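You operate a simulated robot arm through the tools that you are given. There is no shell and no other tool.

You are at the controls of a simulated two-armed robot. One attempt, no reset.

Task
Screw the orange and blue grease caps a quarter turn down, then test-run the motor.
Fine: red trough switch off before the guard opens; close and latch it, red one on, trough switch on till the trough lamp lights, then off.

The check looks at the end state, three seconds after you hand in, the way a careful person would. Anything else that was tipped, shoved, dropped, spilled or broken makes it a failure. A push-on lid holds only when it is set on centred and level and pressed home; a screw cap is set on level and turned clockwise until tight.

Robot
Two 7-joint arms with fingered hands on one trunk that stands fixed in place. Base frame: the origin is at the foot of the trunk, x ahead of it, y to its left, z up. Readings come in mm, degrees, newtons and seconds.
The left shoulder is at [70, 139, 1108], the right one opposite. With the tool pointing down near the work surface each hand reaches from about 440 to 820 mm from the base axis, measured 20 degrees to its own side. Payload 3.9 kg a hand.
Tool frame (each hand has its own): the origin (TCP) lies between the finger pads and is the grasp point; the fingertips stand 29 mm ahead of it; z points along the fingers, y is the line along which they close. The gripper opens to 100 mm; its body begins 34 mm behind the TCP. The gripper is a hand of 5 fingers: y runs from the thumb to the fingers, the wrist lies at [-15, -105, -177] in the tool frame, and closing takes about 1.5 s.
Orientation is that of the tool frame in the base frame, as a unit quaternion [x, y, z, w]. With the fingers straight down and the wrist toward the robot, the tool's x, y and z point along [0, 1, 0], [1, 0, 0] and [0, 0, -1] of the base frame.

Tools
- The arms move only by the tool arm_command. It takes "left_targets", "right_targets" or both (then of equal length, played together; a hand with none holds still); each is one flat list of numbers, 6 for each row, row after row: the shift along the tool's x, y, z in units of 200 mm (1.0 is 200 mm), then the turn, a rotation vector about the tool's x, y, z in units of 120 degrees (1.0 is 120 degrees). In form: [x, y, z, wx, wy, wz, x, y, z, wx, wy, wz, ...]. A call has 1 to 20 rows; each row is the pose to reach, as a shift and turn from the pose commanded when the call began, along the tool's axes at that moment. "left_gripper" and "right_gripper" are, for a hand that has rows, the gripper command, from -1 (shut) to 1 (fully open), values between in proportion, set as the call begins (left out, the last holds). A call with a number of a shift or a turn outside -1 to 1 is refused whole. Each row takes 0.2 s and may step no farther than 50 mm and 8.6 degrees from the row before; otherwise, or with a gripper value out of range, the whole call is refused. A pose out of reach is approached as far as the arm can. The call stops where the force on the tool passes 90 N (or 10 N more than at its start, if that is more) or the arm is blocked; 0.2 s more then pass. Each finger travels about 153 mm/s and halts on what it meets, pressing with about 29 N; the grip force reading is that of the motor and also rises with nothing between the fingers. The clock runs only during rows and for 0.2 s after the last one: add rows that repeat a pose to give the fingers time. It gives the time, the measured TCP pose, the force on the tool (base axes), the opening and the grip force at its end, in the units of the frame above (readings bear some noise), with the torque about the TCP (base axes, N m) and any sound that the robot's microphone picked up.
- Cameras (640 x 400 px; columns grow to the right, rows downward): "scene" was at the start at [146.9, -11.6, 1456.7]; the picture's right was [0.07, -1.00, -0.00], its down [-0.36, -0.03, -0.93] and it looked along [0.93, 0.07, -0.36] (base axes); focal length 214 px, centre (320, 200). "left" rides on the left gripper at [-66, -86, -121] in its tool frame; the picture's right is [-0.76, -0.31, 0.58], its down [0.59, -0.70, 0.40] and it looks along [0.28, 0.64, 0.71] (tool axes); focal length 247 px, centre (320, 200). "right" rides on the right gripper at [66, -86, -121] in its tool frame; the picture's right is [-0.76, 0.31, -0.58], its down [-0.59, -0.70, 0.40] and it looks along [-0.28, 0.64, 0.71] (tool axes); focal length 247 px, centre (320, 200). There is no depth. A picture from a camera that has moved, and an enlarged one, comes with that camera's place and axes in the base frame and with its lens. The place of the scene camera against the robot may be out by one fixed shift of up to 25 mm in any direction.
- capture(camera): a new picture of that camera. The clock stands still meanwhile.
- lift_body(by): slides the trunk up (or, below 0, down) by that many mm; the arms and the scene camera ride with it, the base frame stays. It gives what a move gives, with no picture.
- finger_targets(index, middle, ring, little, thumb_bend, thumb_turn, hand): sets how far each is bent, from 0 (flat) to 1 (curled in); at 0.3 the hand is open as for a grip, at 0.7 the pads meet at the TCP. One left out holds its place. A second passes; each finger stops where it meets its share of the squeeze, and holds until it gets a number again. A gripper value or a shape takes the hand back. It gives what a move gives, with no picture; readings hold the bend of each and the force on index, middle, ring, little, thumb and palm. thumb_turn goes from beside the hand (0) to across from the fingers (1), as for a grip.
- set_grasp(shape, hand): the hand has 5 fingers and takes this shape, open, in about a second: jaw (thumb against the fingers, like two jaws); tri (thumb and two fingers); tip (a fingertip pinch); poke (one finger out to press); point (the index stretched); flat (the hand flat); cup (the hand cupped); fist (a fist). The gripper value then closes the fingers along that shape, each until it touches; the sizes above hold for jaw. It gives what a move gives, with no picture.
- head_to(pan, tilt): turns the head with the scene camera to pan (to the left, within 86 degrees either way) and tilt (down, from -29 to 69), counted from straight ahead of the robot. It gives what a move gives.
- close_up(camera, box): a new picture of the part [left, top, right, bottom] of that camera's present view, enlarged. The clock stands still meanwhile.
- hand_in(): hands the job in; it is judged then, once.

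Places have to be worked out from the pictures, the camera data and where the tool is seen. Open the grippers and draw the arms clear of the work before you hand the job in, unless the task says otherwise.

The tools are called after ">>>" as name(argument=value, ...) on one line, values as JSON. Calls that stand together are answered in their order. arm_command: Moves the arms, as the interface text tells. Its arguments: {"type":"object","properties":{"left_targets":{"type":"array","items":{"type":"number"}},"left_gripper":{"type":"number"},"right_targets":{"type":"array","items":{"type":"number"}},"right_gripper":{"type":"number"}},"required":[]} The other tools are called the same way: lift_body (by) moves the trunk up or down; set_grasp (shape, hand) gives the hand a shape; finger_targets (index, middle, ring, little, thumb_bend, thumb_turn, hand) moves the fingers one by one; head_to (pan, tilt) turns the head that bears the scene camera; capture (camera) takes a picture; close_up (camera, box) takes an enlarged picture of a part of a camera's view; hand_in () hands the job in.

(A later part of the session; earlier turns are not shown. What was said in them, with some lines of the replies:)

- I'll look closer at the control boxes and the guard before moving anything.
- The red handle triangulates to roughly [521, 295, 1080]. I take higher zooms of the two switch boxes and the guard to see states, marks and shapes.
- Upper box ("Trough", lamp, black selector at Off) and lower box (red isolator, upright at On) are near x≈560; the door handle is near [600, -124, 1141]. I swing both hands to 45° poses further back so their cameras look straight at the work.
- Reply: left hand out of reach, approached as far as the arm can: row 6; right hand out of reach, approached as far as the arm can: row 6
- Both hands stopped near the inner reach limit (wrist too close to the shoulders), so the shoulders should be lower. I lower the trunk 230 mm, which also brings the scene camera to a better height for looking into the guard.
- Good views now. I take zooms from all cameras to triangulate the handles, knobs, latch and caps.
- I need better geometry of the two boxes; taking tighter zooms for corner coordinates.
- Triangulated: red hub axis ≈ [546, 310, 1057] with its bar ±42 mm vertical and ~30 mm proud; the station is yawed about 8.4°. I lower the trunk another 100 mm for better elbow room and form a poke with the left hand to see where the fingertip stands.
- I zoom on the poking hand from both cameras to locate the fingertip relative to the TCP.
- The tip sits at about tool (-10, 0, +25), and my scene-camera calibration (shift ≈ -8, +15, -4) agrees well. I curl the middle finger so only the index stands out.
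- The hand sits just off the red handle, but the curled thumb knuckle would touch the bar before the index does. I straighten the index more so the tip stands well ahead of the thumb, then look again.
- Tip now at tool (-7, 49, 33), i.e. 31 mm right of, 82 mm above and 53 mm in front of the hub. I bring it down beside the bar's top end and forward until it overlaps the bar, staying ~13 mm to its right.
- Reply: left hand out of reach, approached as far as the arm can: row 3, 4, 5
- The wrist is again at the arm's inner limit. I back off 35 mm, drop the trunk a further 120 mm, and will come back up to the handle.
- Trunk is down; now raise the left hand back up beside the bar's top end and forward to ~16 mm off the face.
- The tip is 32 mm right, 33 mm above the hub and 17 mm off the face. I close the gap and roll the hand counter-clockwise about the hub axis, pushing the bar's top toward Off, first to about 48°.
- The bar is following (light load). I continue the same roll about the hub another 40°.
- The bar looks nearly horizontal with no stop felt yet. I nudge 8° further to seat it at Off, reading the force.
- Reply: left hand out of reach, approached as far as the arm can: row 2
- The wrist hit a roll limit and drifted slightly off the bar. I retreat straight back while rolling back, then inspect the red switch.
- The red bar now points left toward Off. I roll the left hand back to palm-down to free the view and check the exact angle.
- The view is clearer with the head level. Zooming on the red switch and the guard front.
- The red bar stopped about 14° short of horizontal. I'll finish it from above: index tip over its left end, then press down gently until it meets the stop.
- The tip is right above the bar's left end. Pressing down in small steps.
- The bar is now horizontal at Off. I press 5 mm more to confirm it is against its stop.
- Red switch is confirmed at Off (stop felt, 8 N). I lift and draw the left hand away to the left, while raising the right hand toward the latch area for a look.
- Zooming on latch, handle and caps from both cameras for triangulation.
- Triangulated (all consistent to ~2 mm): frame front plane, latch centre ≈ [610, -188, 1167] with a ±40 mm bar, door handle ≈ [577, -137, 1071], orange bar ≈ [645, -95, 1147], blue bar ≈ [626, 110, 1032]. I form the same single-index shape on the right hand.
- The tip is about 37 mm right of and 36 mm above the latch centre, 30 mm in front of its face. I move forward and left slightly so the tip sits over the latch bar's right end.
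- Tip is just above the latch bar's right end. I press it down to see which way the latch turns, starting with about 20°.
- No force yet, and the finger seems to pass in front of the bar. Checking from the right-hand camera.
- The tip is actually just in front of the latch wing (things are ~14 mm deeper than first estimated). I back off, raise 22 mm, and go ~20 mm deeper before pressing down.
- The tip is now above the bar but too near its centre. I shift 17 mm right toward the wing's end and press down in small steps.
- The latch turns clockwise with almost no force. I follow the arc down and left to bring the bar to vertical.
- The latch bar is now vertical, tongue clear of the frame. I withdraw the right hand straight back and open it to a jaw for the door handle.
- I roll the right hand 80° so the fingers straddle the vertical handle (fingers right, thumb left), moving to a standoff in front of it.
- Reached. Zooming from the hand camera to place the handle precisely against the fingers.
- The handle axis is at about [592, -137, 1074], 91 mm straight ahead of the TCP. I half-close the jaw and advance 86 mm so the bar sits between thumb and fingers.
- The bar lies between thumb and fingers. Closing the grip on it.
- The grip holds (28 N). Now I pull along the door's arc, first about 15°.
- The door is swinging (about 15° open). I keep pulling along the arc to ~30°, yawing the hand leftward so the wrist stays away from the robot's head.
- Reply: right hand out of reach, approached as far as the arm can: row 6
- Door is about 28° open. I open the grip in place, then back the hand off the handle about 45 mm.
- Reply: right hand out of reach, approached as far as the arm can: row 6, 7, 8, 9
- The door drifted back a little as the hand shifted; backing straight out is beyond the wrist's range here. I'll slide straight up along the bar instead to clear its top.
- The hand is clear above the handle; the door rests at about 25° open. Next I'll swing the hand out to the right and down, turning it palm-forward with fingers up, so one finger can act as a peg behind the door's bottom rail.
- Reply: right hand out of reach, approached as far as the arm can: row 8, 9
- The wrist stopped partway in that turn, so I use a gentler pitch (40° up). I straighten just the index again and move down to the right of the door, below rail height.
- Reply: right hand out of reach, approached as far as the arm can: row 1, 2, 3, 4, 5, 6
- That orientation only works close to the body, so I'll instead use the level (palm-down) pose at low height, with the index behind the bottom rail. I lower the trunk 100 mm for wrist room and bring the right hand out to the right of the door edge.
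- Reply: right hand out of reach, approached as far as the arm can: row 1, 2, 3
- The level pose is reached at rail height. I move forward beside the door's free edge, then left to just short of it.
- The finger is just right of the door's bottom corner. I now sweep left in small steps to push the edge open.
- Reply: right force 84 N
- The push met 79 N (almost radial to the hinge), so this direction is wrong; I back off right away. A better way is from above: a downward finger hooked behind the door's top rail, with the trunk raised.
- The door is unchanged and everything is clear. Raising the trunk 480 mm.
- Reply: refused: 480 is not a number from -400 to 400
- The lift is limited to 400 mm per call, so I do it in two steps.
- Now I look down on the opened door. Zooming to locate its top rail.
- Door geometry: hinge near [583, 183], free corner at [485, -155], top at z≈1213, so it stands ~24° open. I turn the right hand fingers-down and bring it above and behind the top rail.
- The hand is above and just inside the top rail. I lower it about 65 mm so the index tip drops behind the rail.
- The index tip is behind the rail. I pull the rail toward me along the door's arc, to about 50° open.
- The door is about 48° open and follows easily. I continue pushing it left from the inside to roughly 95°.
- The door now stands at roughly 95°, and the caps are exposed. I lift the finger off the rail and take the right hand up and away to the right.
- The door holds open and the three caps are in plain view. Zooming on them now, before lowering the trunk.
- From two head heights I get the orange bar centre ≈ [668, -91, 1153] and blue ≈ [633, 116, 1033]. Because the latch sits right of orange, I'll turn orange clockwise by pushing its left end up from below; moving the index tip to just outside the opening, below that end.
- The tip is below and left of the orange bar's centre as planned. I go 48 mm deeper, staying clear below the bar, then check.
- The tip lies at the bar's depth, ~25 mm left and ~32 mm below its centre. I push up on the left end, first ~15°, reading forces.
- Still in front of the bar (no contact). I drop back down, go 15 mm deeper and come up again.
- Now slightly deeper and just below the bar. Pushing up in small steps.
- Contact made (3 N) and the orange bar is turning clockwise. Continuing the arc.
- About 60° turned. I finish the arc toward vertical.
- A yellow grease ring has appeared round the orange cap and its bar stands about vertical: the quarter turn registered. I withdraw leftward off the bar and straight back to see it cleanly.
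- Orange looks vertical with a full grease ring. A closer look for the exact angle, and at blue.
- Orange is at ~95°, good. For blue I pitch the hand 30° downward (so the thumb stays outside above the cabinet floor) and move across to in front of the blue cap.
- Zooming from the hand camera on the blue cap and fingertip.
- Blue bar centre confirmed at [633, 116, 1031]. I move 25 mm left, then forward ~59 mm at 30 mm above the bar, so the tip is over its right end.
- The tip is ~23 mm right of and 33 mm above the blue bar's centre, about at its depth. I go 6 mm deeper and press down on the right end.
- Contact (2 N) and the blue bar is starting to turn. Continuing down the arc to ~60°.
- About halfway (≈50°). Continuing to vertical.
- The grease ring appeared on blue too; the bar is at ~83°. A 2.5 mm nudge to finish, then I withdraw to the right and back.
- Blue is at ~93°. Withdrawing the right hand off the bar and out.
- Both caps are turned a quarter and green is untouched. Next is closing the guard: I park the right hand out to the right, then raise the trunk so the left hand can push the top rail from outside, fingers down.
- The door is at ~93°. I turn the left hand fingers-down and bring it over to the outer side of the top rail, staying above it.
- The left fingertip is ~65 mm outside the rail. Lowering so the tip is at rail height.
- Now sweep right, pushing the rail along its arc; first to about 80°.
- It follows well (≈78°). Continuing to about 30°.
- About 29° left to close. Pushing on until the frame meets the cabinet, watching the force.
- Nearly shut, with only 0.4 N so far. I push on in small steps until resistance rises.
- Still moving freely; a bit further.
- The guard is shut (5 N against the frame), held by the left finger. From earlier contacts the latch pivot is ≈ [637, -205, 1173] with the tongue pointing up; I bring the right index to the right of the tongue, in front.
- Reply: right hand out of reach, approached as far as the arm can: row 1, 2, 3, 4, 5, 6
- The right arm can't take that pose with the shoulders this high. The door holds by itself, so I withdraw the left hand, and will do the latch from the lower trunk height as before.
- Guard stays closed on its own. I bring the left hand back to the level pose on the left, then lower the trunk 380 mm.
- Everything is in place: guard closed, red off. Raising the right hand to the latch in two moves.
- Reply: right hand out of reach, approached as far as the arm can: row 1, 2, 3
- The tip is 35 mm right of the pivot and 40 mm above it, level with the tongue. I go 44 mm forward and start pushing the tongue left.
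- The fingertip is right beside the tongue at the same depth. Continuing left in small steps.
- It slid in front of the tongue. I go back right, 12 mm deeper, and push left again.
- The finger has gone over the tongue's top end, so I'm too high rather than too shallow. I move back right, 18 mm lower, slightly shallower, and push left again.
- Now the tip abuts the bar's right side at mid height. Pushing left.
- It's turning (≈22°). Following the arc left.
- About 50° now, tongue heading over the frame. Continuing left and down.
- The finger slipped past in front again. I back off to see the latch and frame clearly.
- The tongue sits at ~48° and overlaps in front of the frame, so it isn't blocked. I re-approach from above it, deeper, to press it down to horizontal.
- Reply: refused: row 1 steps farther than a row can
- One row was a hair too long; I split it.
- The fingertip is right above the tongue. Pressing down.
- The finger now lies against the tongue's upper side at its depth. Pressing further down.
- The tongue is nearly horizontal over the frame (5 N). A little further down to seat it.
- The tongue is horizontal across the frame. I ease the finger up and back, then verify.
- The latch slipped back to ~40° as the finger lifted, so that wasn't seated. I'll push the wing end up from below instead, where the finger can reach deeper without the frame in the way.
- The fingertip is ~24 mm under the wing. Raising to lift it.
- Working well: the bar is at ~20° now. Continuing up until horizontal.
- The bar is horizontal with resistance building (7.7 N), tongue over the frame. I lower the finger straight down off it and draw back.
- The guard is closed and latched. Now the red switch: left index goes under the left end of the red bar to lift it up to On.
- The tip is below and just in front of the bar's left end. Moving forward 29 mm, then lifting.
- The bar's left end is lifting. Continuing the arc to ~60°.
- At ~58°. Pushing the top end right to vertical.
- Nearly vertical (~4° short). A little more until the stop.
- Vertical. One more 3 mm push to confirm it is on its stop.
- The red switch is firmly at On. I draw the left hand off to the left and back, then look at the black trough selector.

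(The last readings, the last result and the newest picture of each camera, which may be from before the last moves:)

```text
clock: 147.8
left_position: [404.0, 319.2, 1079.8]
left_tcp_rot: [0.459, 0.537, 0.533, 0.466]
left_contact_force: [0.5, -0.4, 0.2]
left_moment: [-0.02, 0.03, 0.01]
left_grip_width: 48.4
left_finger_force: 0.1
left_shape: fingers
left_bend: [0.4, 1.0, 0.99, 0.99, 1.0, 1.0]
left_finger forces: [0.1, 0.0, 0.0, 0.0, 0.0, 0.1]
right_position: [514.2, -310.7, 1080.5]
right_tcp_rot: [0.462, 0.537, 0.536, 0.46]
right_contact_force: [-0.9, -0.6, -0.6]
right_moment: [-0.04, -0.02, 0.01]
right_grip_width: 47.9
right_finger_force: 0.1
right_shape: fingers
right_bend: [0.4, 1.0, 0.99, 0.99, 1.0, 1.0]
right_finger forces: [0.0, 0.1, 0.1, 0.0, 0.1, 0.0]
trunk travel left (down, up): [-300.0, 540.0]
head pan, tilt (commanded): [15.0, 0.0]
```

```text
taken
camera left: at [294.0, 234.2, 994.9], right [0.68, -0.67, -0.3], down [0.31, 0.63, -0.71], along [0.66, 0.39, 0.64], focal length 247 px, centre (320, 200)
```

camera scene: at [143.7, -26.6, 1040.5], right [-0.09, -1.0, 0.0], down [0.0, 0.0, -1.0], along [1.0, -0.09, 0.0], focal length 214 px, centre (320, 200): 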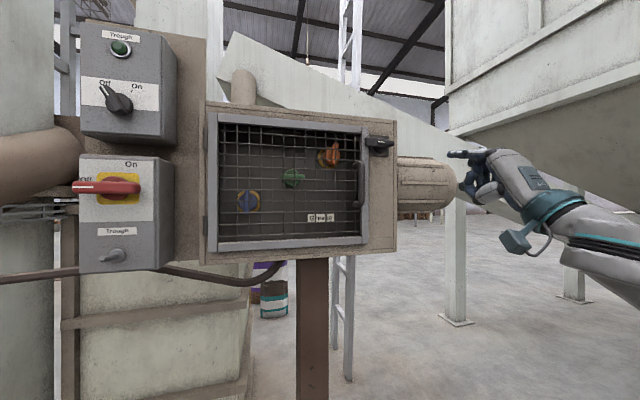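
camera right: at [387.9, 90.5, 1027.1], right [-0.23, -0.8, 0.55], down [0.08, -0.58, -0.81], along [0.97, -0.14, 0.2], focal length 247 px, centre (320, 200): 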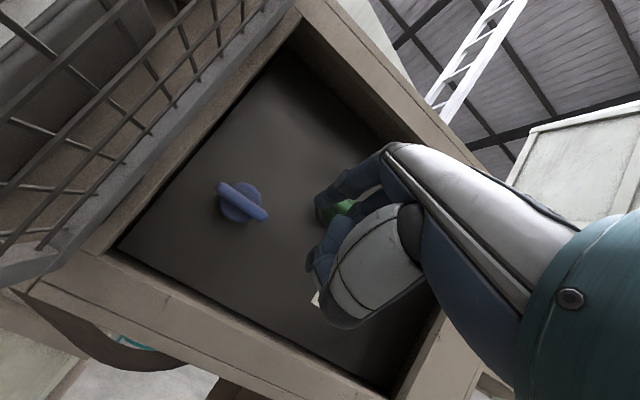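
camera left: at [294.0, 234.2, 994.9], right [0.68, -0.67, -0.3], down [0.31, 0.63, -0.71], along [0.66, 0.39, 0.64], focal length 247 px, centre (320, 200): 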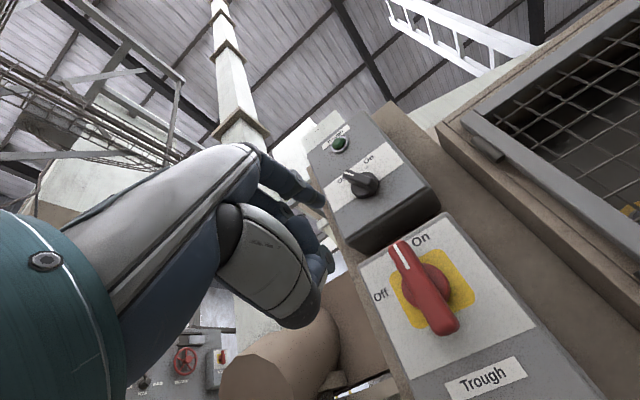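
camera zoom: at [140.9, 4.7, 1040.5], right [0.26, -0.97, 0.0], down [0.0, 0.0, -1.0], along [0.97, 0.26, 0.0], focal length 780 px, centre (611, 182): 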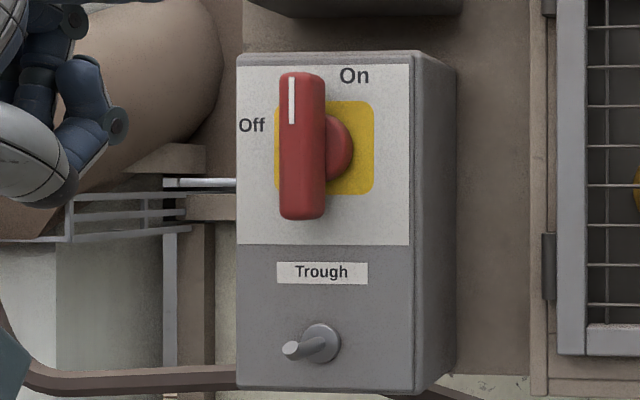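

Red is at On. The black selector's pointer is ~28° left (Off). I move the left index to just left of the pointer end, in front of it.

>>> arm_command(left_targets=[0.02, 0.14, 0.05, 0, 0, 0, 0.045, 0.28, 0.1, 0, 0, 0, 0.0685, 0.425, 0.1675, 0, 0, 0, 0.0685, 0.425, 0.27, 0, 0, 0, 0.0685, 0.425, 0.3675, 0, 0, 0])

>>> close_up(camera="scene", box=[200, 50, 300, 160])

>>> close_up(camera="left", box=[230, 80, 450, 300])

```text
clock: 149.0
left_position: [474.5, 344.7, 1162.4]
left_tcp_rot: [0.46, 0.537, 0.532, 0.466]
left_contact_force: [0.4, 0.3, -0.5]
left_moment: [0.0, -0.01, 0.01]
left_grip_width: 48.1
left_finger_force: 0.1
left_shape: fingers
left_bend: [0.4, 1.0, 0.99, 0.99, 1.0, 1.0]
left_finger forces: [0.0, 0.0, 0.0, 0.0, 0.0, 0.0]
right_position: [516.2, -309.9, 1080.4]
right_tcp_rot: [0.463, 0.536, 0.534, 0.461]
right_contact_force: [0.4, 0.4, 0.3]
right_moment: [-0.02, 0.01, 0.0]
right_grip_width: 48.1
right_finger_force: 0.1
right_shape: fingers
right_bend: [0.4, 1.0, 0.99, 0.99, 1.0, 1.0]
right_finger forces: [0.1, 0.1, 0.1, 0.0, 0.0, 0.0]
trunk travel left (down, up): [-300.0, 540.0]
head pan, tilt (commanded): [15.0, 0.0]
```

```text
3.64 times, centred on (250, 105) of scene
camera zoom: at [141.2, 4.9, 1040.5], right [0.26, -0.97, 0.0], down [0.0, 0.0, -1.0], along [0.97, 0.26, 0.0], focal length 780 px, centre (574, 546)
```

zoom: 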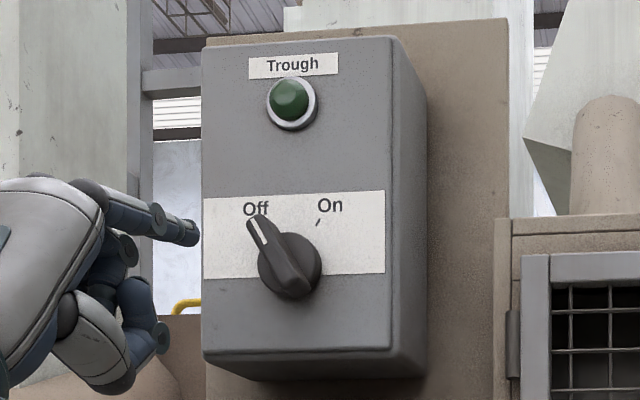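

```text
1.82 times, centred on (340, 190) of left
camera zoom: at [366.0, 259.6, 1078.2], right [0.68, -0.67, -0.3], down [0.31, 0.63, -0.71], along [0.66, 0.39, 0.64], focal length 449 px, centre (284, 218)
```

zoom: 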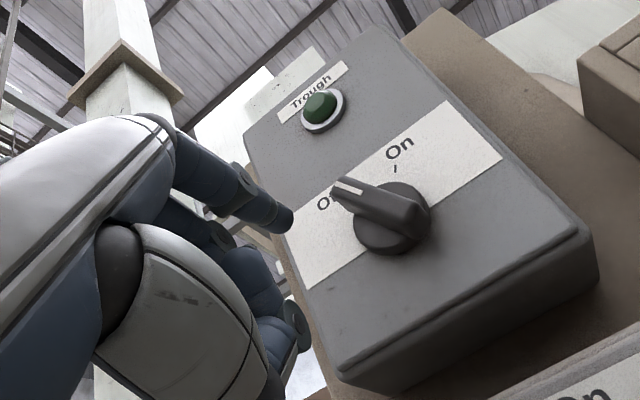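

Moving forward to the selector's depth and 10 mm up, stopping just left of the pointer.

>>> arm_command(left_targets=[0, 0.05, 0.07, 0, 0, 0, 0, 0.05, 0.135, 0, 0, 0, -0.04, 0.05, 0.135, 0, 0, 0])

>>> close_up(camera="scene", box=[200, 50, 300, 160])

>>> close_up(camera="left", box=[230, 80, 450, 300])

```text
clock: 149.8
left_position: [502.6, 343.7, 1171.1]
left_tcp_rot: [0.458, 0.538, 0.533, 0.466]
left_contact_force: [0.0, -0.1, -0.6]
left_moment: [-0.02, -0.02, -0.02]
left_grip_width: 48.4
left_finger_force: 0.1
left_shape: fingers
left_bend: [0.4, 1.0, 0.99, 0.99, 1.0, 1.0]
left_finger forces: [0.0, 0.0, 0.1, 0.0, 0.0, 0.0]
right_position: [514.9, -310.3, 1081.2]
right_tcp_rot: [0.463, 0.536, 0.535, 0.46]
right_contact_force: [0.4, -0.5, -0.4]
right_moment: [-0.01, -0.02, -0.02]
right_grip_width: 48.0
right_finger_force: 0.1
right_shape: fingers
right_bend: [0.4, 1.0, 0.99, 0.99, 1.0, 1.0]
right_finger forces: [0.0, 0.0, 0.1, 0.1, 0.0, 0.0]
trunk travel left (down, up): [-300.0, 540.0]
head pan, tilt (commanded): [15.0, 0.0]
```

```text
3.64 times, centred on (250, 105) of scene
camera zoom: at [141.0, 4.8, 1040.5], right [0.26, -0.97, 0.0], down [0.0, 0.0, -1.0], along [0.97, 0.26, 0.0], focal length 780 px, centre (574, 546)
```

zoom: 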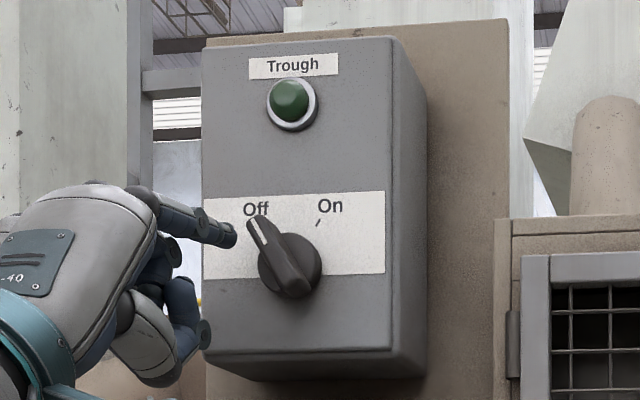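

```text
1.82 times, centred on (340, 190) of left
camera zoom: at [393.2, 256.9, 1087.1], right [0.68, -0.67, -0.3], down [0.31, 0.63, -0.71], along [0.66, 0.39, 0.64], focal length 449 px, centre (284, 218)
```

zoom: 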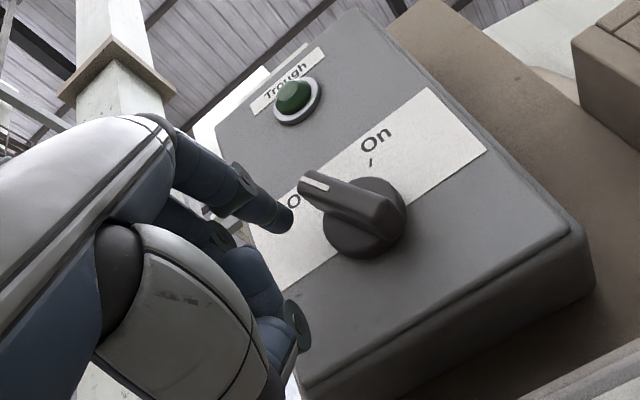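

The tip is just left of the pointer. Pushing it right along its arc.

>>> arm_command(left_targets=[-0.025, 0, 0, 0, 0, 0, -0.045, 0.02, 0, 0, 0, 0, -0.065, 0.04, 0, 0, 0, 0])

>>> close_up(camera="scene", box=[200, 50, 300, 160])

>>> close_up(camera="left", box=[230, 80, 450, 300])

```text
clock: 150.6
left_position: [504.6, 328.3, 1180.2]
left_tcp_rot: [0.458, 0.538, 0.533, 0.466]
left_contact_force: [0.4, -0.3, -0.4]
left_moment: [0.0, -0.04, 0.04]
left_grip_width: 47.6
left_finger_force: 0.0
left_shape: fingers
left_bend: [0.41, 1.0, 0.99, 0.99, 1.0, 1.0]
left_finger forces: [0.5, 0.1, 0.1, 0.0, 0.0, 0.0]
right_position: [515.7, -310.4, 1080.4]
right_tcp_rot: [0.462, 0.537, 0.535, 0.459]
right_contact_force: [0.5, -0.6, -0.5]
right_moment: [-0.01, 0.01, 0.02]
right_grip_width: 48.3
right_finger_force: 0.1
right_shape: fingers
right_bend: [0.4, 1.0, 0.99, 0.99, 1.0, 1.0]
right_finger forces: [0.0, 0.0, 0.0, 0.0, 0.1, 0.0]
trunk travel left (down, up): [-300.0, 540.0]
head pan, tilt (commanded): [15.0, 0.0]
```

```text
3.64 times, centred on (250, 105) of scene
camera zoom: at [141.1, 4.9, 1040.5], right [0.26, -0.97, 0.0], down [0.0, 0.0, -1.0], along [0.97, 0.26, 0.0], focal length 780 px, centre (574, 546)
```

zoom: 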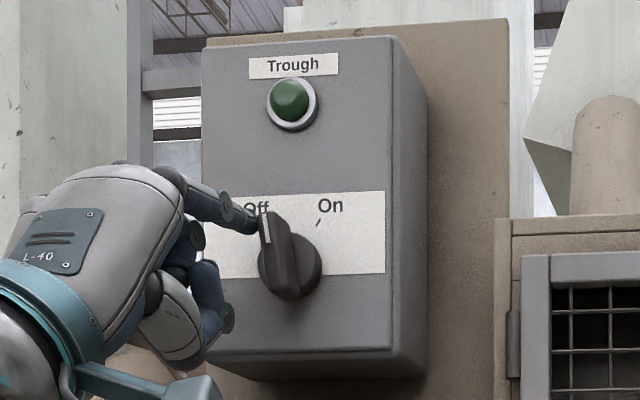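

```text
1.82 times, centred on (340, 190) of left
camera zoom: at [395.4, 243.4, 1095.6], right [0.68, -0.67, -0.3], down [0.31, 0.63, -0.71], along [0.66, 0.39, 0.64], focal length 449 px, centre (284, 218)
```

zoom: 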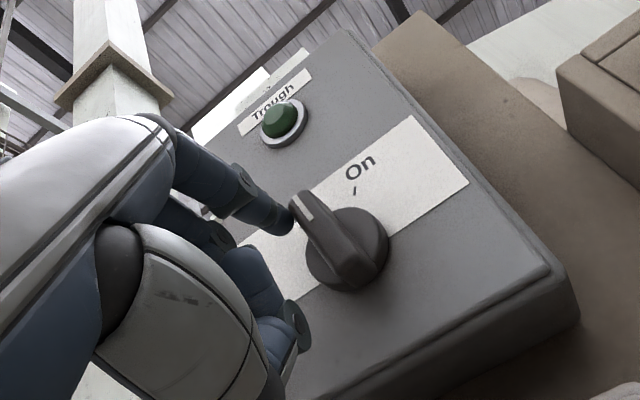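

The pointer is moving (about 10° left of vertical now). Continuing right toward On.

>>> arm_command(left_targets=[-0.025, 0.008, 0, 0, 0, 0, -0.05, 0.012, 0, 0, 0, 0, -0.075, 0.012, 0, 0, 0, 0])

>>> close_up(camera="scene", box=[200, 50, 300, 160])

>>> close_up(camera="left", box=[230, 80, 450, 300])

```text
clock: 151.4
left_position: [507.1, 313.7, 1182.2]
left_tcp_rot: [0.457, 0.538, 0.534, 0.465]
left_contact_force: [-0.1, 1.4, -0.2]
left_moment: [-0.05, -0.01, 0.03]
left_grip_width: 48.1
left_finger_force: 0.4
left_shape: fingers
left_bend: [0.4, 1.0, 0.99, 0.99, 1.0, 1.0]
left_finger forces: [1.2, 0.0, 0.1, 0.1, 0.0, 0.1]
right_position: [515.2, -310.7, 1080.8]
right_tcp_rot: [0.462, 0.536, 0.535, 0.461]
right_contact_force: [-0.2, 0.3, 0.3]
right_moment: [0.03, 0.02, -0.01]
right_grip_width: 48.0
right_finger_force: 0.0
right_shape: fingers
right_bend: [0.4, 1.0, 0.99, 0.99, 1.0, 1.0]
right_finger forces: [0.0, 0.0, 0.1, 0.1, 0.0, 0.1]
trunk travel left (down, up): [-300.0, 540.0]
head pan, tilt (commanded): [15.0, 0.0]
```

```text
3.64 times, centred on (250, 105) of scene
camera zoom: at [141.0, 5.2, 1040.5], right [0.26, -0.97, 0.0], down [0.0, 0.0, -1.0], along [0.97, 0.26, 0.0], focal length 780 px, centre (574, 546)
```

zoom: 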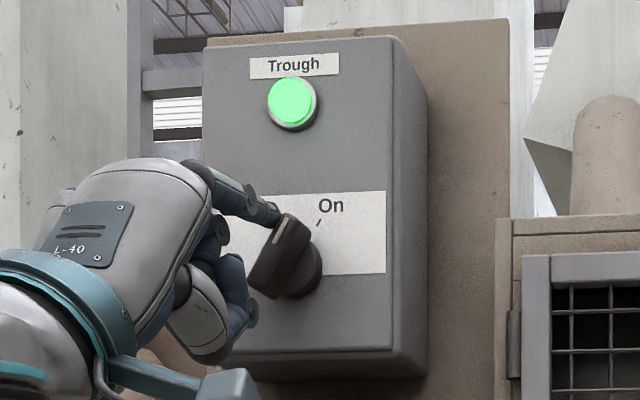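

```text
1.82 times, centred on (340, 190) of left
camera zoom: at [397.5, 229.7, 1098.0], right [0.68, -0.67, -0.3], down [0.31, 0.63, -0.71], along [0.66, 0.39, 0.64], focal length 449 px, centre (284, 218)
```

zoom: 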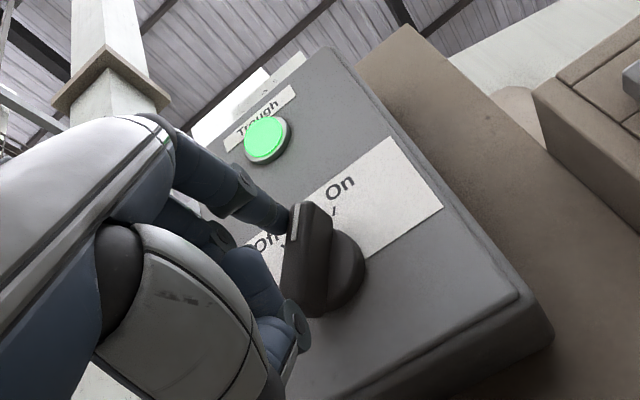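

The trough lamp is lit. Now switch off: I take the finger round to the left of the selector's lower end, to push that end right.

>>> arm_command(left_targets=[0.08, 0.01, 0, 0, 0, 0, 0.15, 0, 0, 0, 0, 0, 0.15, -0.09, 0, 0, 0, 0, 0.15, -0.18, 0, 0, 0, 0, 0.08, -0.185, 0, 0, 0, 0])

>>> close_up(camera="scene", box=[200, 50, 300, 160])

>>> close_up(camera="left", box=[230, 80, 450, 300])

```text
clock: 152.6
left_position: [503.3, 329.4, 1145.9]
left_tcp_rot: [0.458, 0.538, 0.533, 0.465]
left_contact_force: [-0.3, 0.6, 0.2]
left_moment: [-0.02, 0.0, 0.04]
left_grip_width: 48.1
left_finger_force: 0.5
left_shape: fingers
left_bend: [0.4, 1.0, 0.99, 0.99, 1.0, 1.0]
left_finger forces: [0.8, 0.0, 0.0, 0.0, 0.0, 0.1]
right_position: [515.7, -310.1, 1080.8]
right_tcp_rot: [0.462, 0.537, 0.535, 0.46]
right_contact_force: [-0.2, -0.1, 0.7]
right_moment: [0.01, 0.01, -0.01]
right_grip_width: 48.0
right_finger_force: 0.1
right_shape: fingers
right_bend: [0.4, 1.0, 0.99, 0.99, 1.0, 1.0]
right_finger forces: [0.0, 0.0, 0.1, 0.1, 0.0, 0.0]
trunk travel left (down, up): [-300.0, 540.0]
head pan, tilt (commanded): [15.0, 0.0]
```

```text
3.64 times, centred on (250, 105) of scene
camera zoom: at [141.1, 5.0, 1040.5], right [0.26, -0.97, 0.0], down [0.0, 0.0, -1.0], along [0.97, 0.26, 0.0], focal length 780 px, centre (574, 546)
```

zoom: 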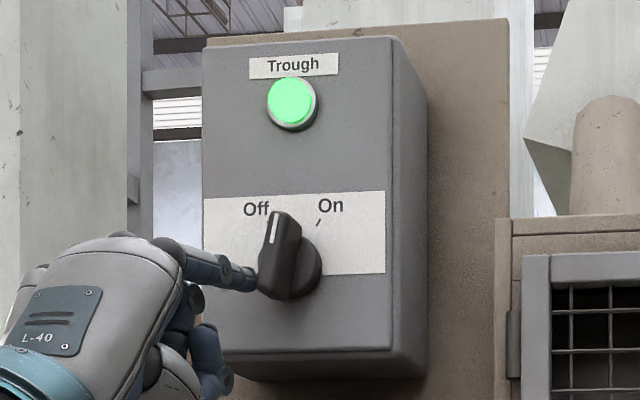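

```text
1.82 times, centred on (340, 190) of left
camera zoom: at [395.0, 243.6, 1061.4], right [0.68, -0.67, -0.3], down [0.31, 0.63, -0.71], along [0.66, 0.39, 0.64], focal length 449 px, centre (284, 218)
```

zoom: 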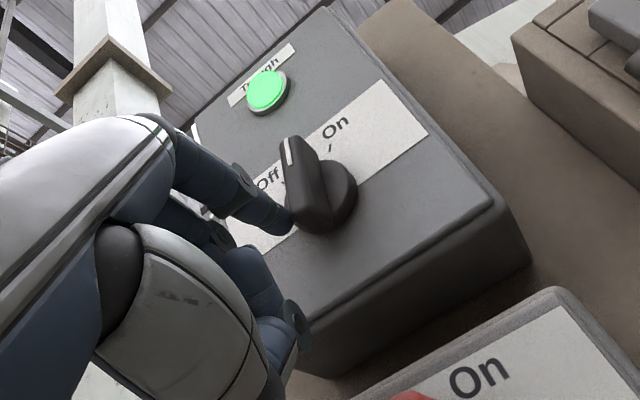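

The selector is already coming back. Continuing right and down until it reaches Off.

>>> arm_command(left_targets=[-0.03, -0.02, 0, 0, 0, 0, -0.055, -0.04, 0, 0, 0, 0, -0.075, -0.05, 0, 0, 0, 0])

>>> close_up(camera="scene", box=[200, 50, 300, 160])

>>> close_up(camera="left", box=[230, 80, 450, 300])

```text
clock: 153.4
left_position: [507.2, 314.7, 1135.4]
left_tcp_rot: [0.458, 0.538, 0.533, 0.466]
left_contact_force: [-0.3, 0.7, -0.8]
left_moment: [-0.05, 0.03, 0.0]
left_grip_width: 48.1
left_finger_force: 0.3
left_shape: fingers
left_bend: [0.4, 1.0, 0.99, 0.99, 1.0, 1.0]
left_finger forces: [0.8, 0.0, 0.0, 0.0, 0.0, 0.0]
right_position: [515.3, -310.0, 1080.8]
right_tcp_rot: [0.462, 0.537, 0.535, 0.46]
right_contact_force: [0.1, -0.3, 0.7]
right_moment: [0.02, 0.01, -0.01]
right_grip_width: 48.0
right_finger_force: 0.0
right_shape: fingers
right_bend: [0.4, 1.0, 0.99, 0.99, 1.0, 1.0]
right_finger forces: [0.0, 0.0, 0.0, 0.0, 0.0, 0.1]
trunk travel left (down, up): [-300.0, 540.0]
head pan, tilt (commanded): [15.0, 0.0]
```

```text
3.64 times, centred on (250, 105) of scene
camera zoom: at [141.0, 5.0, 1040.5], right [0.26, -0.97, 0.0], down [0.0, 0.0, -1.0], along [0.97, 0.26, 0.0], focal length 780 px, centre (574, 546)
```

zoom: 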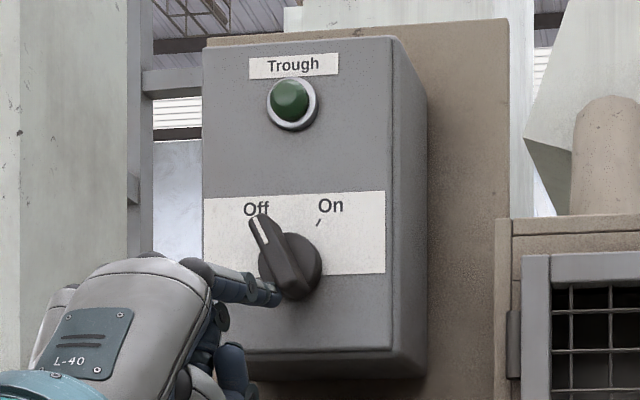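

```text
1.82 times, centred on (340, 190) of left
camera zoom: at [397.4, 229.4, 1051.4], right [0.68, -0.67, -0.3], down [0.31, 0.63, -0.71], along [0.66, 0.39, 0.64], focal length 449 px, centre (284, 218)
```

zoom: 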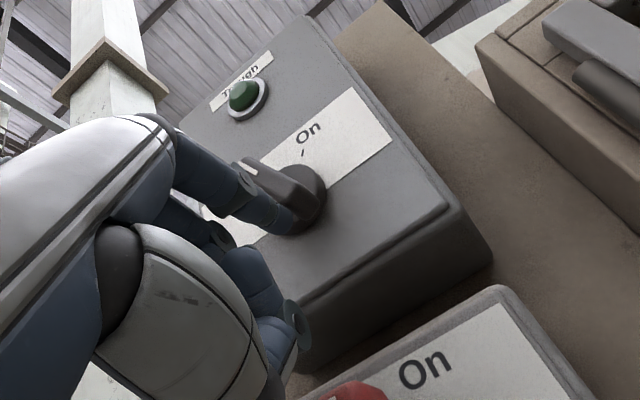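

Lamp out, pointer back at Off. A tiny extra nudge to check it is on its stop.

>>> arm_command(left_targets=[-0.015, -0.008, 0, 0, 0, 0, -0.025, -0.012, 0, 0, 0, 0])

>>> close_up(camera="scene", box=[200, 50, 300, 160])

```text
clock: 154.0
left_position: [506.3, 311.4, 1132.9]
left_tcp_rot: [0.458, 0.538, 0.533, 0.466]
left_contact_force: [0.7, 2.9, -0.9]
left_moment: [-0.18, -0.02, 0.1]
left_grip_width: 47.7
left_finger_force: 1.5
left_shape: fingers
left_bend: [0.4, 1.0, 0.99, 0.99, 1.0, 1.0]
left_finger forces: [2.7, 0.0, 0.1, 0.0, 0.1, 0.0]
right_position: [515.3, -309.2, 1081.6]
right_tcp_rot: [0.462, 0.538, 0.535, 0.46]
right_contact_force: [0.2, -0.4, -0.1]
right_moment: [-0.02, -0.04, 0.01]
right_grip_width: 48.0
right_finger_force: 0.1
right_shape: fingers
right_bend: [0.4, 1.0, 0.99, 0.99, 1.0, 1.0]
right_finger forces: [0.0, 0.0, 0.0, 0.0, 0.1, 0.0]
trunk travel left (down, up): [-300.0, 540.0]
head pan, tilt (commanded): [15.0, 0.0]
```

```text
3.64 times, centred on (250, 105) of scene
camera zoom: at [141.0, 5.5, 1040.5], right [0.26, -0.97, 0.0], down [0.0, 0.0, -1.0], along [0.97, 0.26, 0.0], focal length 780 px, centre (574, 546)
```

zoom: 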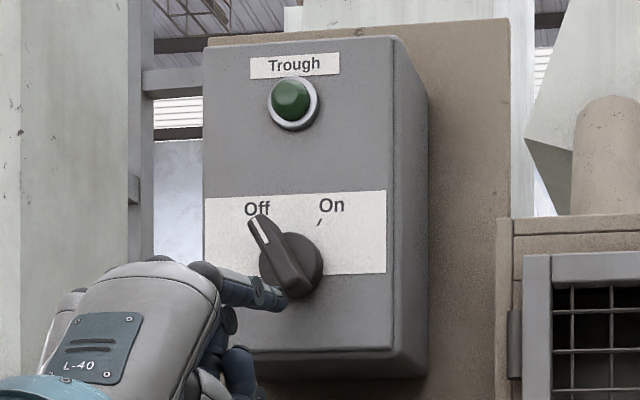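

Selector is on its Off stop. Withdrawing the left hand left and back, clear of the boxes, and the right arm back too.

>>> arm_command(left_targets=[0.06, 0.02, 0, 0, 0, 0, 0.1, 0.03, -0.15, 0, 0, 0, 0.15, 0.03, -0.35, 0, 0, 0, 0.25, 0, -0.5, 0, 0, 0, 0.35, -0.05, -0.6, 0, 0, 0], right_targets=[-0.05, 0, -0.1, 0, 0, 0, -0.1, 0, -0.2, 0, 0, 0, -0.15, -0.05, -0.3, 0, 0, 0, -0.18, -0.1, -0.35, 0, 0, 0, -0.2, -0.1, -0.35, 0, 0, 0])

>>> set_grasp(hand="left", shape="jaw")

>>> set_grasp(hand="right", shape="jaw")

>>> head_to(pan=5, tilt=0)

>>> capture(camera="scene")

>>> close_up(camera="scene", box=[110, 30, 260, 280])

>>> close_up(camera="scene", box=[240, 90, 450, 260])

```text
clock: 155.2
left_position: [377.9, 360.3, 1122.2]
left_tcp_rot: [0.458, 0.538, 0.533, 0.466]
left_contact_force: [-0.4, -0.8, 0.1]
left_moment: [0.03, 0.01, 0.0]
left_grip_width: 48.1
left_finger_force: 0.0
left_shape: fingers
left_bend: [0.4, 1.0, 0.99, 0.99, 1.0, 1.0]
left_finger forces: [0.0, 0.0, 0.0, 0.0, 0.1, 0.0]
right_position: [452.2, -359.3, 1063.5]
right_tcp_rot: [0.462, 0.537, 0.536, 0.46]
right_contact_force: [0.5, -0.4, -0.4]
right_moment: [-0.02, -0.05, -0.02]
right_grip_width: 47.8
right_finger_force: 0.0
right_shape: fingers
right_bend: [0.4, 1.0, 0.99, 0.99, 1.0, 1.0]
right_finger forces: [0.0, 0.0, 0.1, 0.0, 0.0, 0.0]
trunk travel left (down, up): [-300.0, 540.0]
head pan, tilt (commanded): [15.0, 0.0]
```

```text
clock: 156.1
left_position: [379.1, 360.4, 1124.1]
left_tcp_rot: [0.458, 0.538, 0.533, 0.465]
left_contact_force: [-0.3, -0.3, -1.1]
left_moment: [0.01, 0.08, -0.03]
left_grip_width: 99.8
left_finger_force: 0.0
left_shape: jaw
left_bend: [0.3, 0.3, 0.3, 0.3, 0.3, 0.98]
left_finger forces: [0.0, 0.0, 0.0, 0.0, 0.0, 0.1]
right_position: [452.3, -359.1, 1062.7]
right_tcp_rot: [0.462, 0.537, 0.535, 0.46]
right_contact_force: [0.7, 0.2, 0.3]
right_moment: [0.04, -0.04, 0.0]
right_grip_width: 48.1
right_finger_force: 0.0
right_shape: fingers
right_bend: [0.4, 1.0, 0.99, 0.99, 1.0, 1.0]
right_finger forces: [0.0, 0.0, 0.0, 0.0, 0.0, 0.0]
trunk travel left (down, up): [-300.0, 540.0]
head pan, tilt (commanded): [15.0, 0.0]
```

```text
clock: 157.0
left_position: [378.5, 361.2, 1124.3]
left_tcp_rot: [0.459, 0.537, 0.533, 0.466]
left_contact_force: [-0.5, 0.7, 0.2]
left_moment: [-0.04, 0.0, -0.01]
left_grip_width: 99.6
left_finger_force: 0.1
left_shape: jaw
left_bend: [0.3, 0.3, 0.3, 0.3, 0.3, 0.98]
left_finger forces: [0.0, 0.0, 0.0, 0.1, 0.0, 0.0]
right_position: [451.3, -358.7, 1063.1]
right_tcp_rot: [0.462, 0.536, 0.535, 0.461]
right_contact_force: [-0.6, 0.2, -0.3]
right_moment: [-0.02, -0.03, 0.0]
right_grip_width: 99.8
right_finger_force: 0.0
right_shape: jaw
right_bend: [0.3, 0.3, 0.3, 0.3, 0.3, 0.98]
right_finger forces: [0.0, 0.0, 0.1, 0.1, 0.0, 0.1]
trunk travel left (down, up): [-300.0, 540.0]
head pan, tilt (commanded): [15.0, 0.0]
```

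```text
clock: 157.7
left_position: [378.8, 361.1, 1123.2]
left_tcp_rot: [0.459, 0.537, 0.534, 0.465]
left_contact_force: [-0.3, 0.0, 0.1]
left_moment: [-0.03, -0.04, -0.02]
left_grip_width: 100.0
left_finger_force: 0.0
left_shape: jaw
left_bend: [0.3, 0.3, 0.3, 0.3, 0.3, 0.98]
left_finger forces: [0.0, 0.1, 0.0, 0.0, 0.0, 0.2]
right_position: [451.5, -359.3, 1063.3]
right_tcp_rot: [0.462, 0.537, 0.535, 0.46]
right_contact_force: [0.2, 0.0, 0.5]
right_moment: [0.0, -0.03, 0.04]
right_grip_width: 99.7
right_finger_force: 0.0
right_shape: jaw
right_bend: [0.3, 0.3, 0.3, 0.3, 0.3, 0.98]
right_finger forces: [0.0, 0.0, 0.1, 0.0, 0.0, 0.1]
trunk travel left (down, up): [-300.0, 540.0]
head pan, tilt (commanded): [5.0, 0.0]
```

```text
taken
camera scene: at [143.8, -10.5, 1040.5], right [0.09, -1.0, 0.0], down [0.0, 0.0, -1.0], along [1.0, 0.09, 0.0], focal length 214 px, centre (320, 200)
```

scene: 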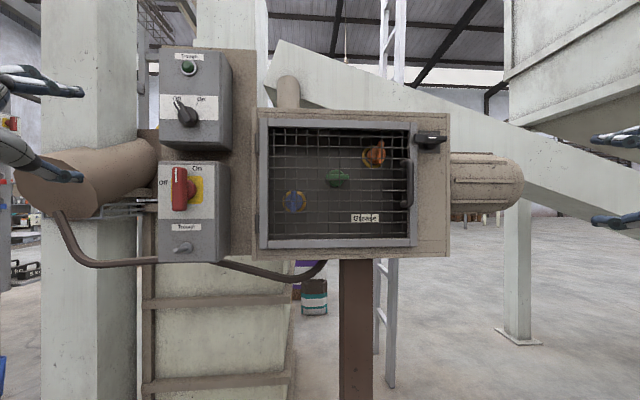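

```text
1.60 times, centred on (185, 155) of scene
camera zoom: at [143.8, -10.5, 1040.5], right [0.09, -1.0, 0.0], down [0.0, 0.0, -1.0], along [1.0, 0.09, 0.0], focal length 343 px, centre (536, 272)
```

zoom: 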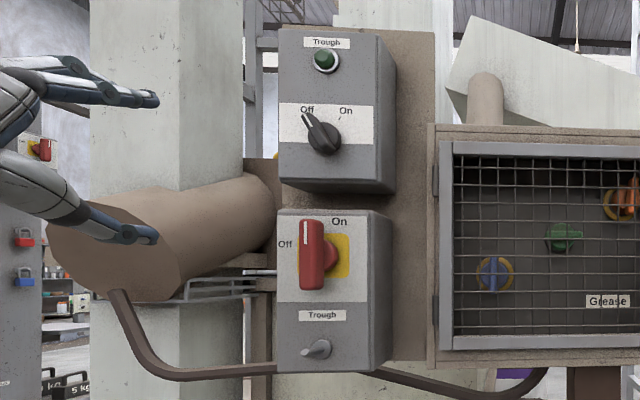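

```text
2.35 times, centred on (345, 175) of scene
camera zoom: at [143.8, -10.5, 1040.5], right [0.09, -1.0, 0.0], down [0.0, 0.0, -1.0], along [1.0, 0.09, 0.0], focal length 505 px, centre (261, 259)
```

zoom: 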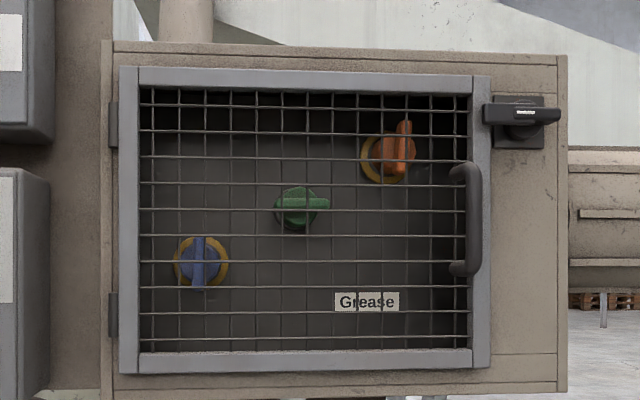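

All looks right: red On, selector Off, lamp out, blue and orange turned, green untouched, guard shut. One last close check of the latch and switches.

>>> close_up(camera="scene", box=[395, 115, 455, 165])

>>> close_up(camera="scene", box=[150, 40, 240, 140])

```text
8.00 times, centred on (425, 140) of scene
camera zoom: at [143.8, -10.5, 1040.5], right [0.09, -1.0, 0.0], down [0.0, 0.0, -1.0], along [1.0, 0.09, 0.0], focal length 1716 px, centre (-520, 680)
```

zoom: 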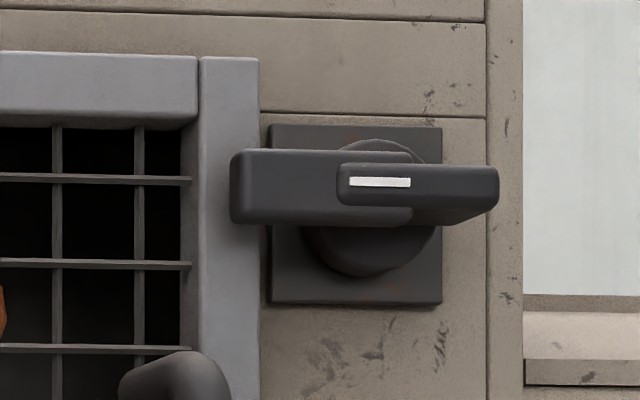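

```text
4.00 times, centred on (195, 90) of scene
camera zoom: at [143.8, -10.5, 1040.5], right [0.09, -1.0, 0.0], down [0.0, 0.0, -1.0], along [1.0, 0.09, 0.0], focal length 858 px, centre (820, 640)
```

zoom: 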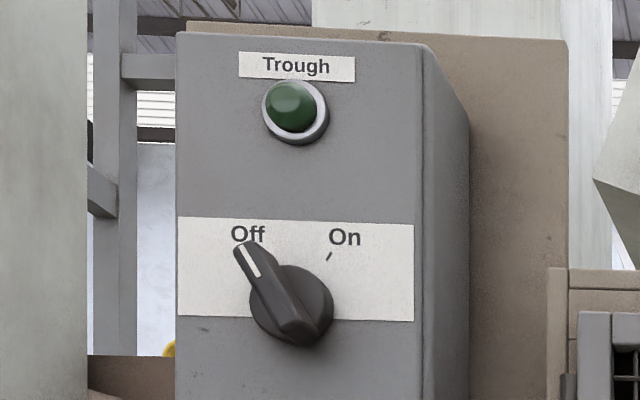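

The latch bar is level with its tongue across the frame, the selector is at Off and the lamp is out. The red switch is On, both hands are open and the arms are clear, so I hand in the job.

>>> hand_in()

```text
The job is handed in.
```

The job is handed in. Both grease caps are screwed down and the motor has been test-run, in the order you set.

- **Red trough switch:** I turned it off before opening the guard. It is now back on, against its stop.
- **Grease caps:** blue and orange are each turned clockwise about a quarter turn (roughly 93° and 95° by the camera), and grease shows round both. Green was not touched.
- **Guard:** it is closed, with the latch bar level across the frame. The latch slipped back on my first try; on the second it held.
- **Test run:** I turned the trough switch on, the trough lamp lit, and I turned the switch off again. It sits on its off stop and the lamp is out. The lamp is my only sign that the motor ran, as no motor sound was reported.

While opening the guard I pushed the door edge the wrong way once. The force reached about 79 N before the move stopped and I backed off. I saw no damage to the door or the robot.

The toggle under the lower "Trough" label was left alone. Both hands are open and the arms are clear of the work.
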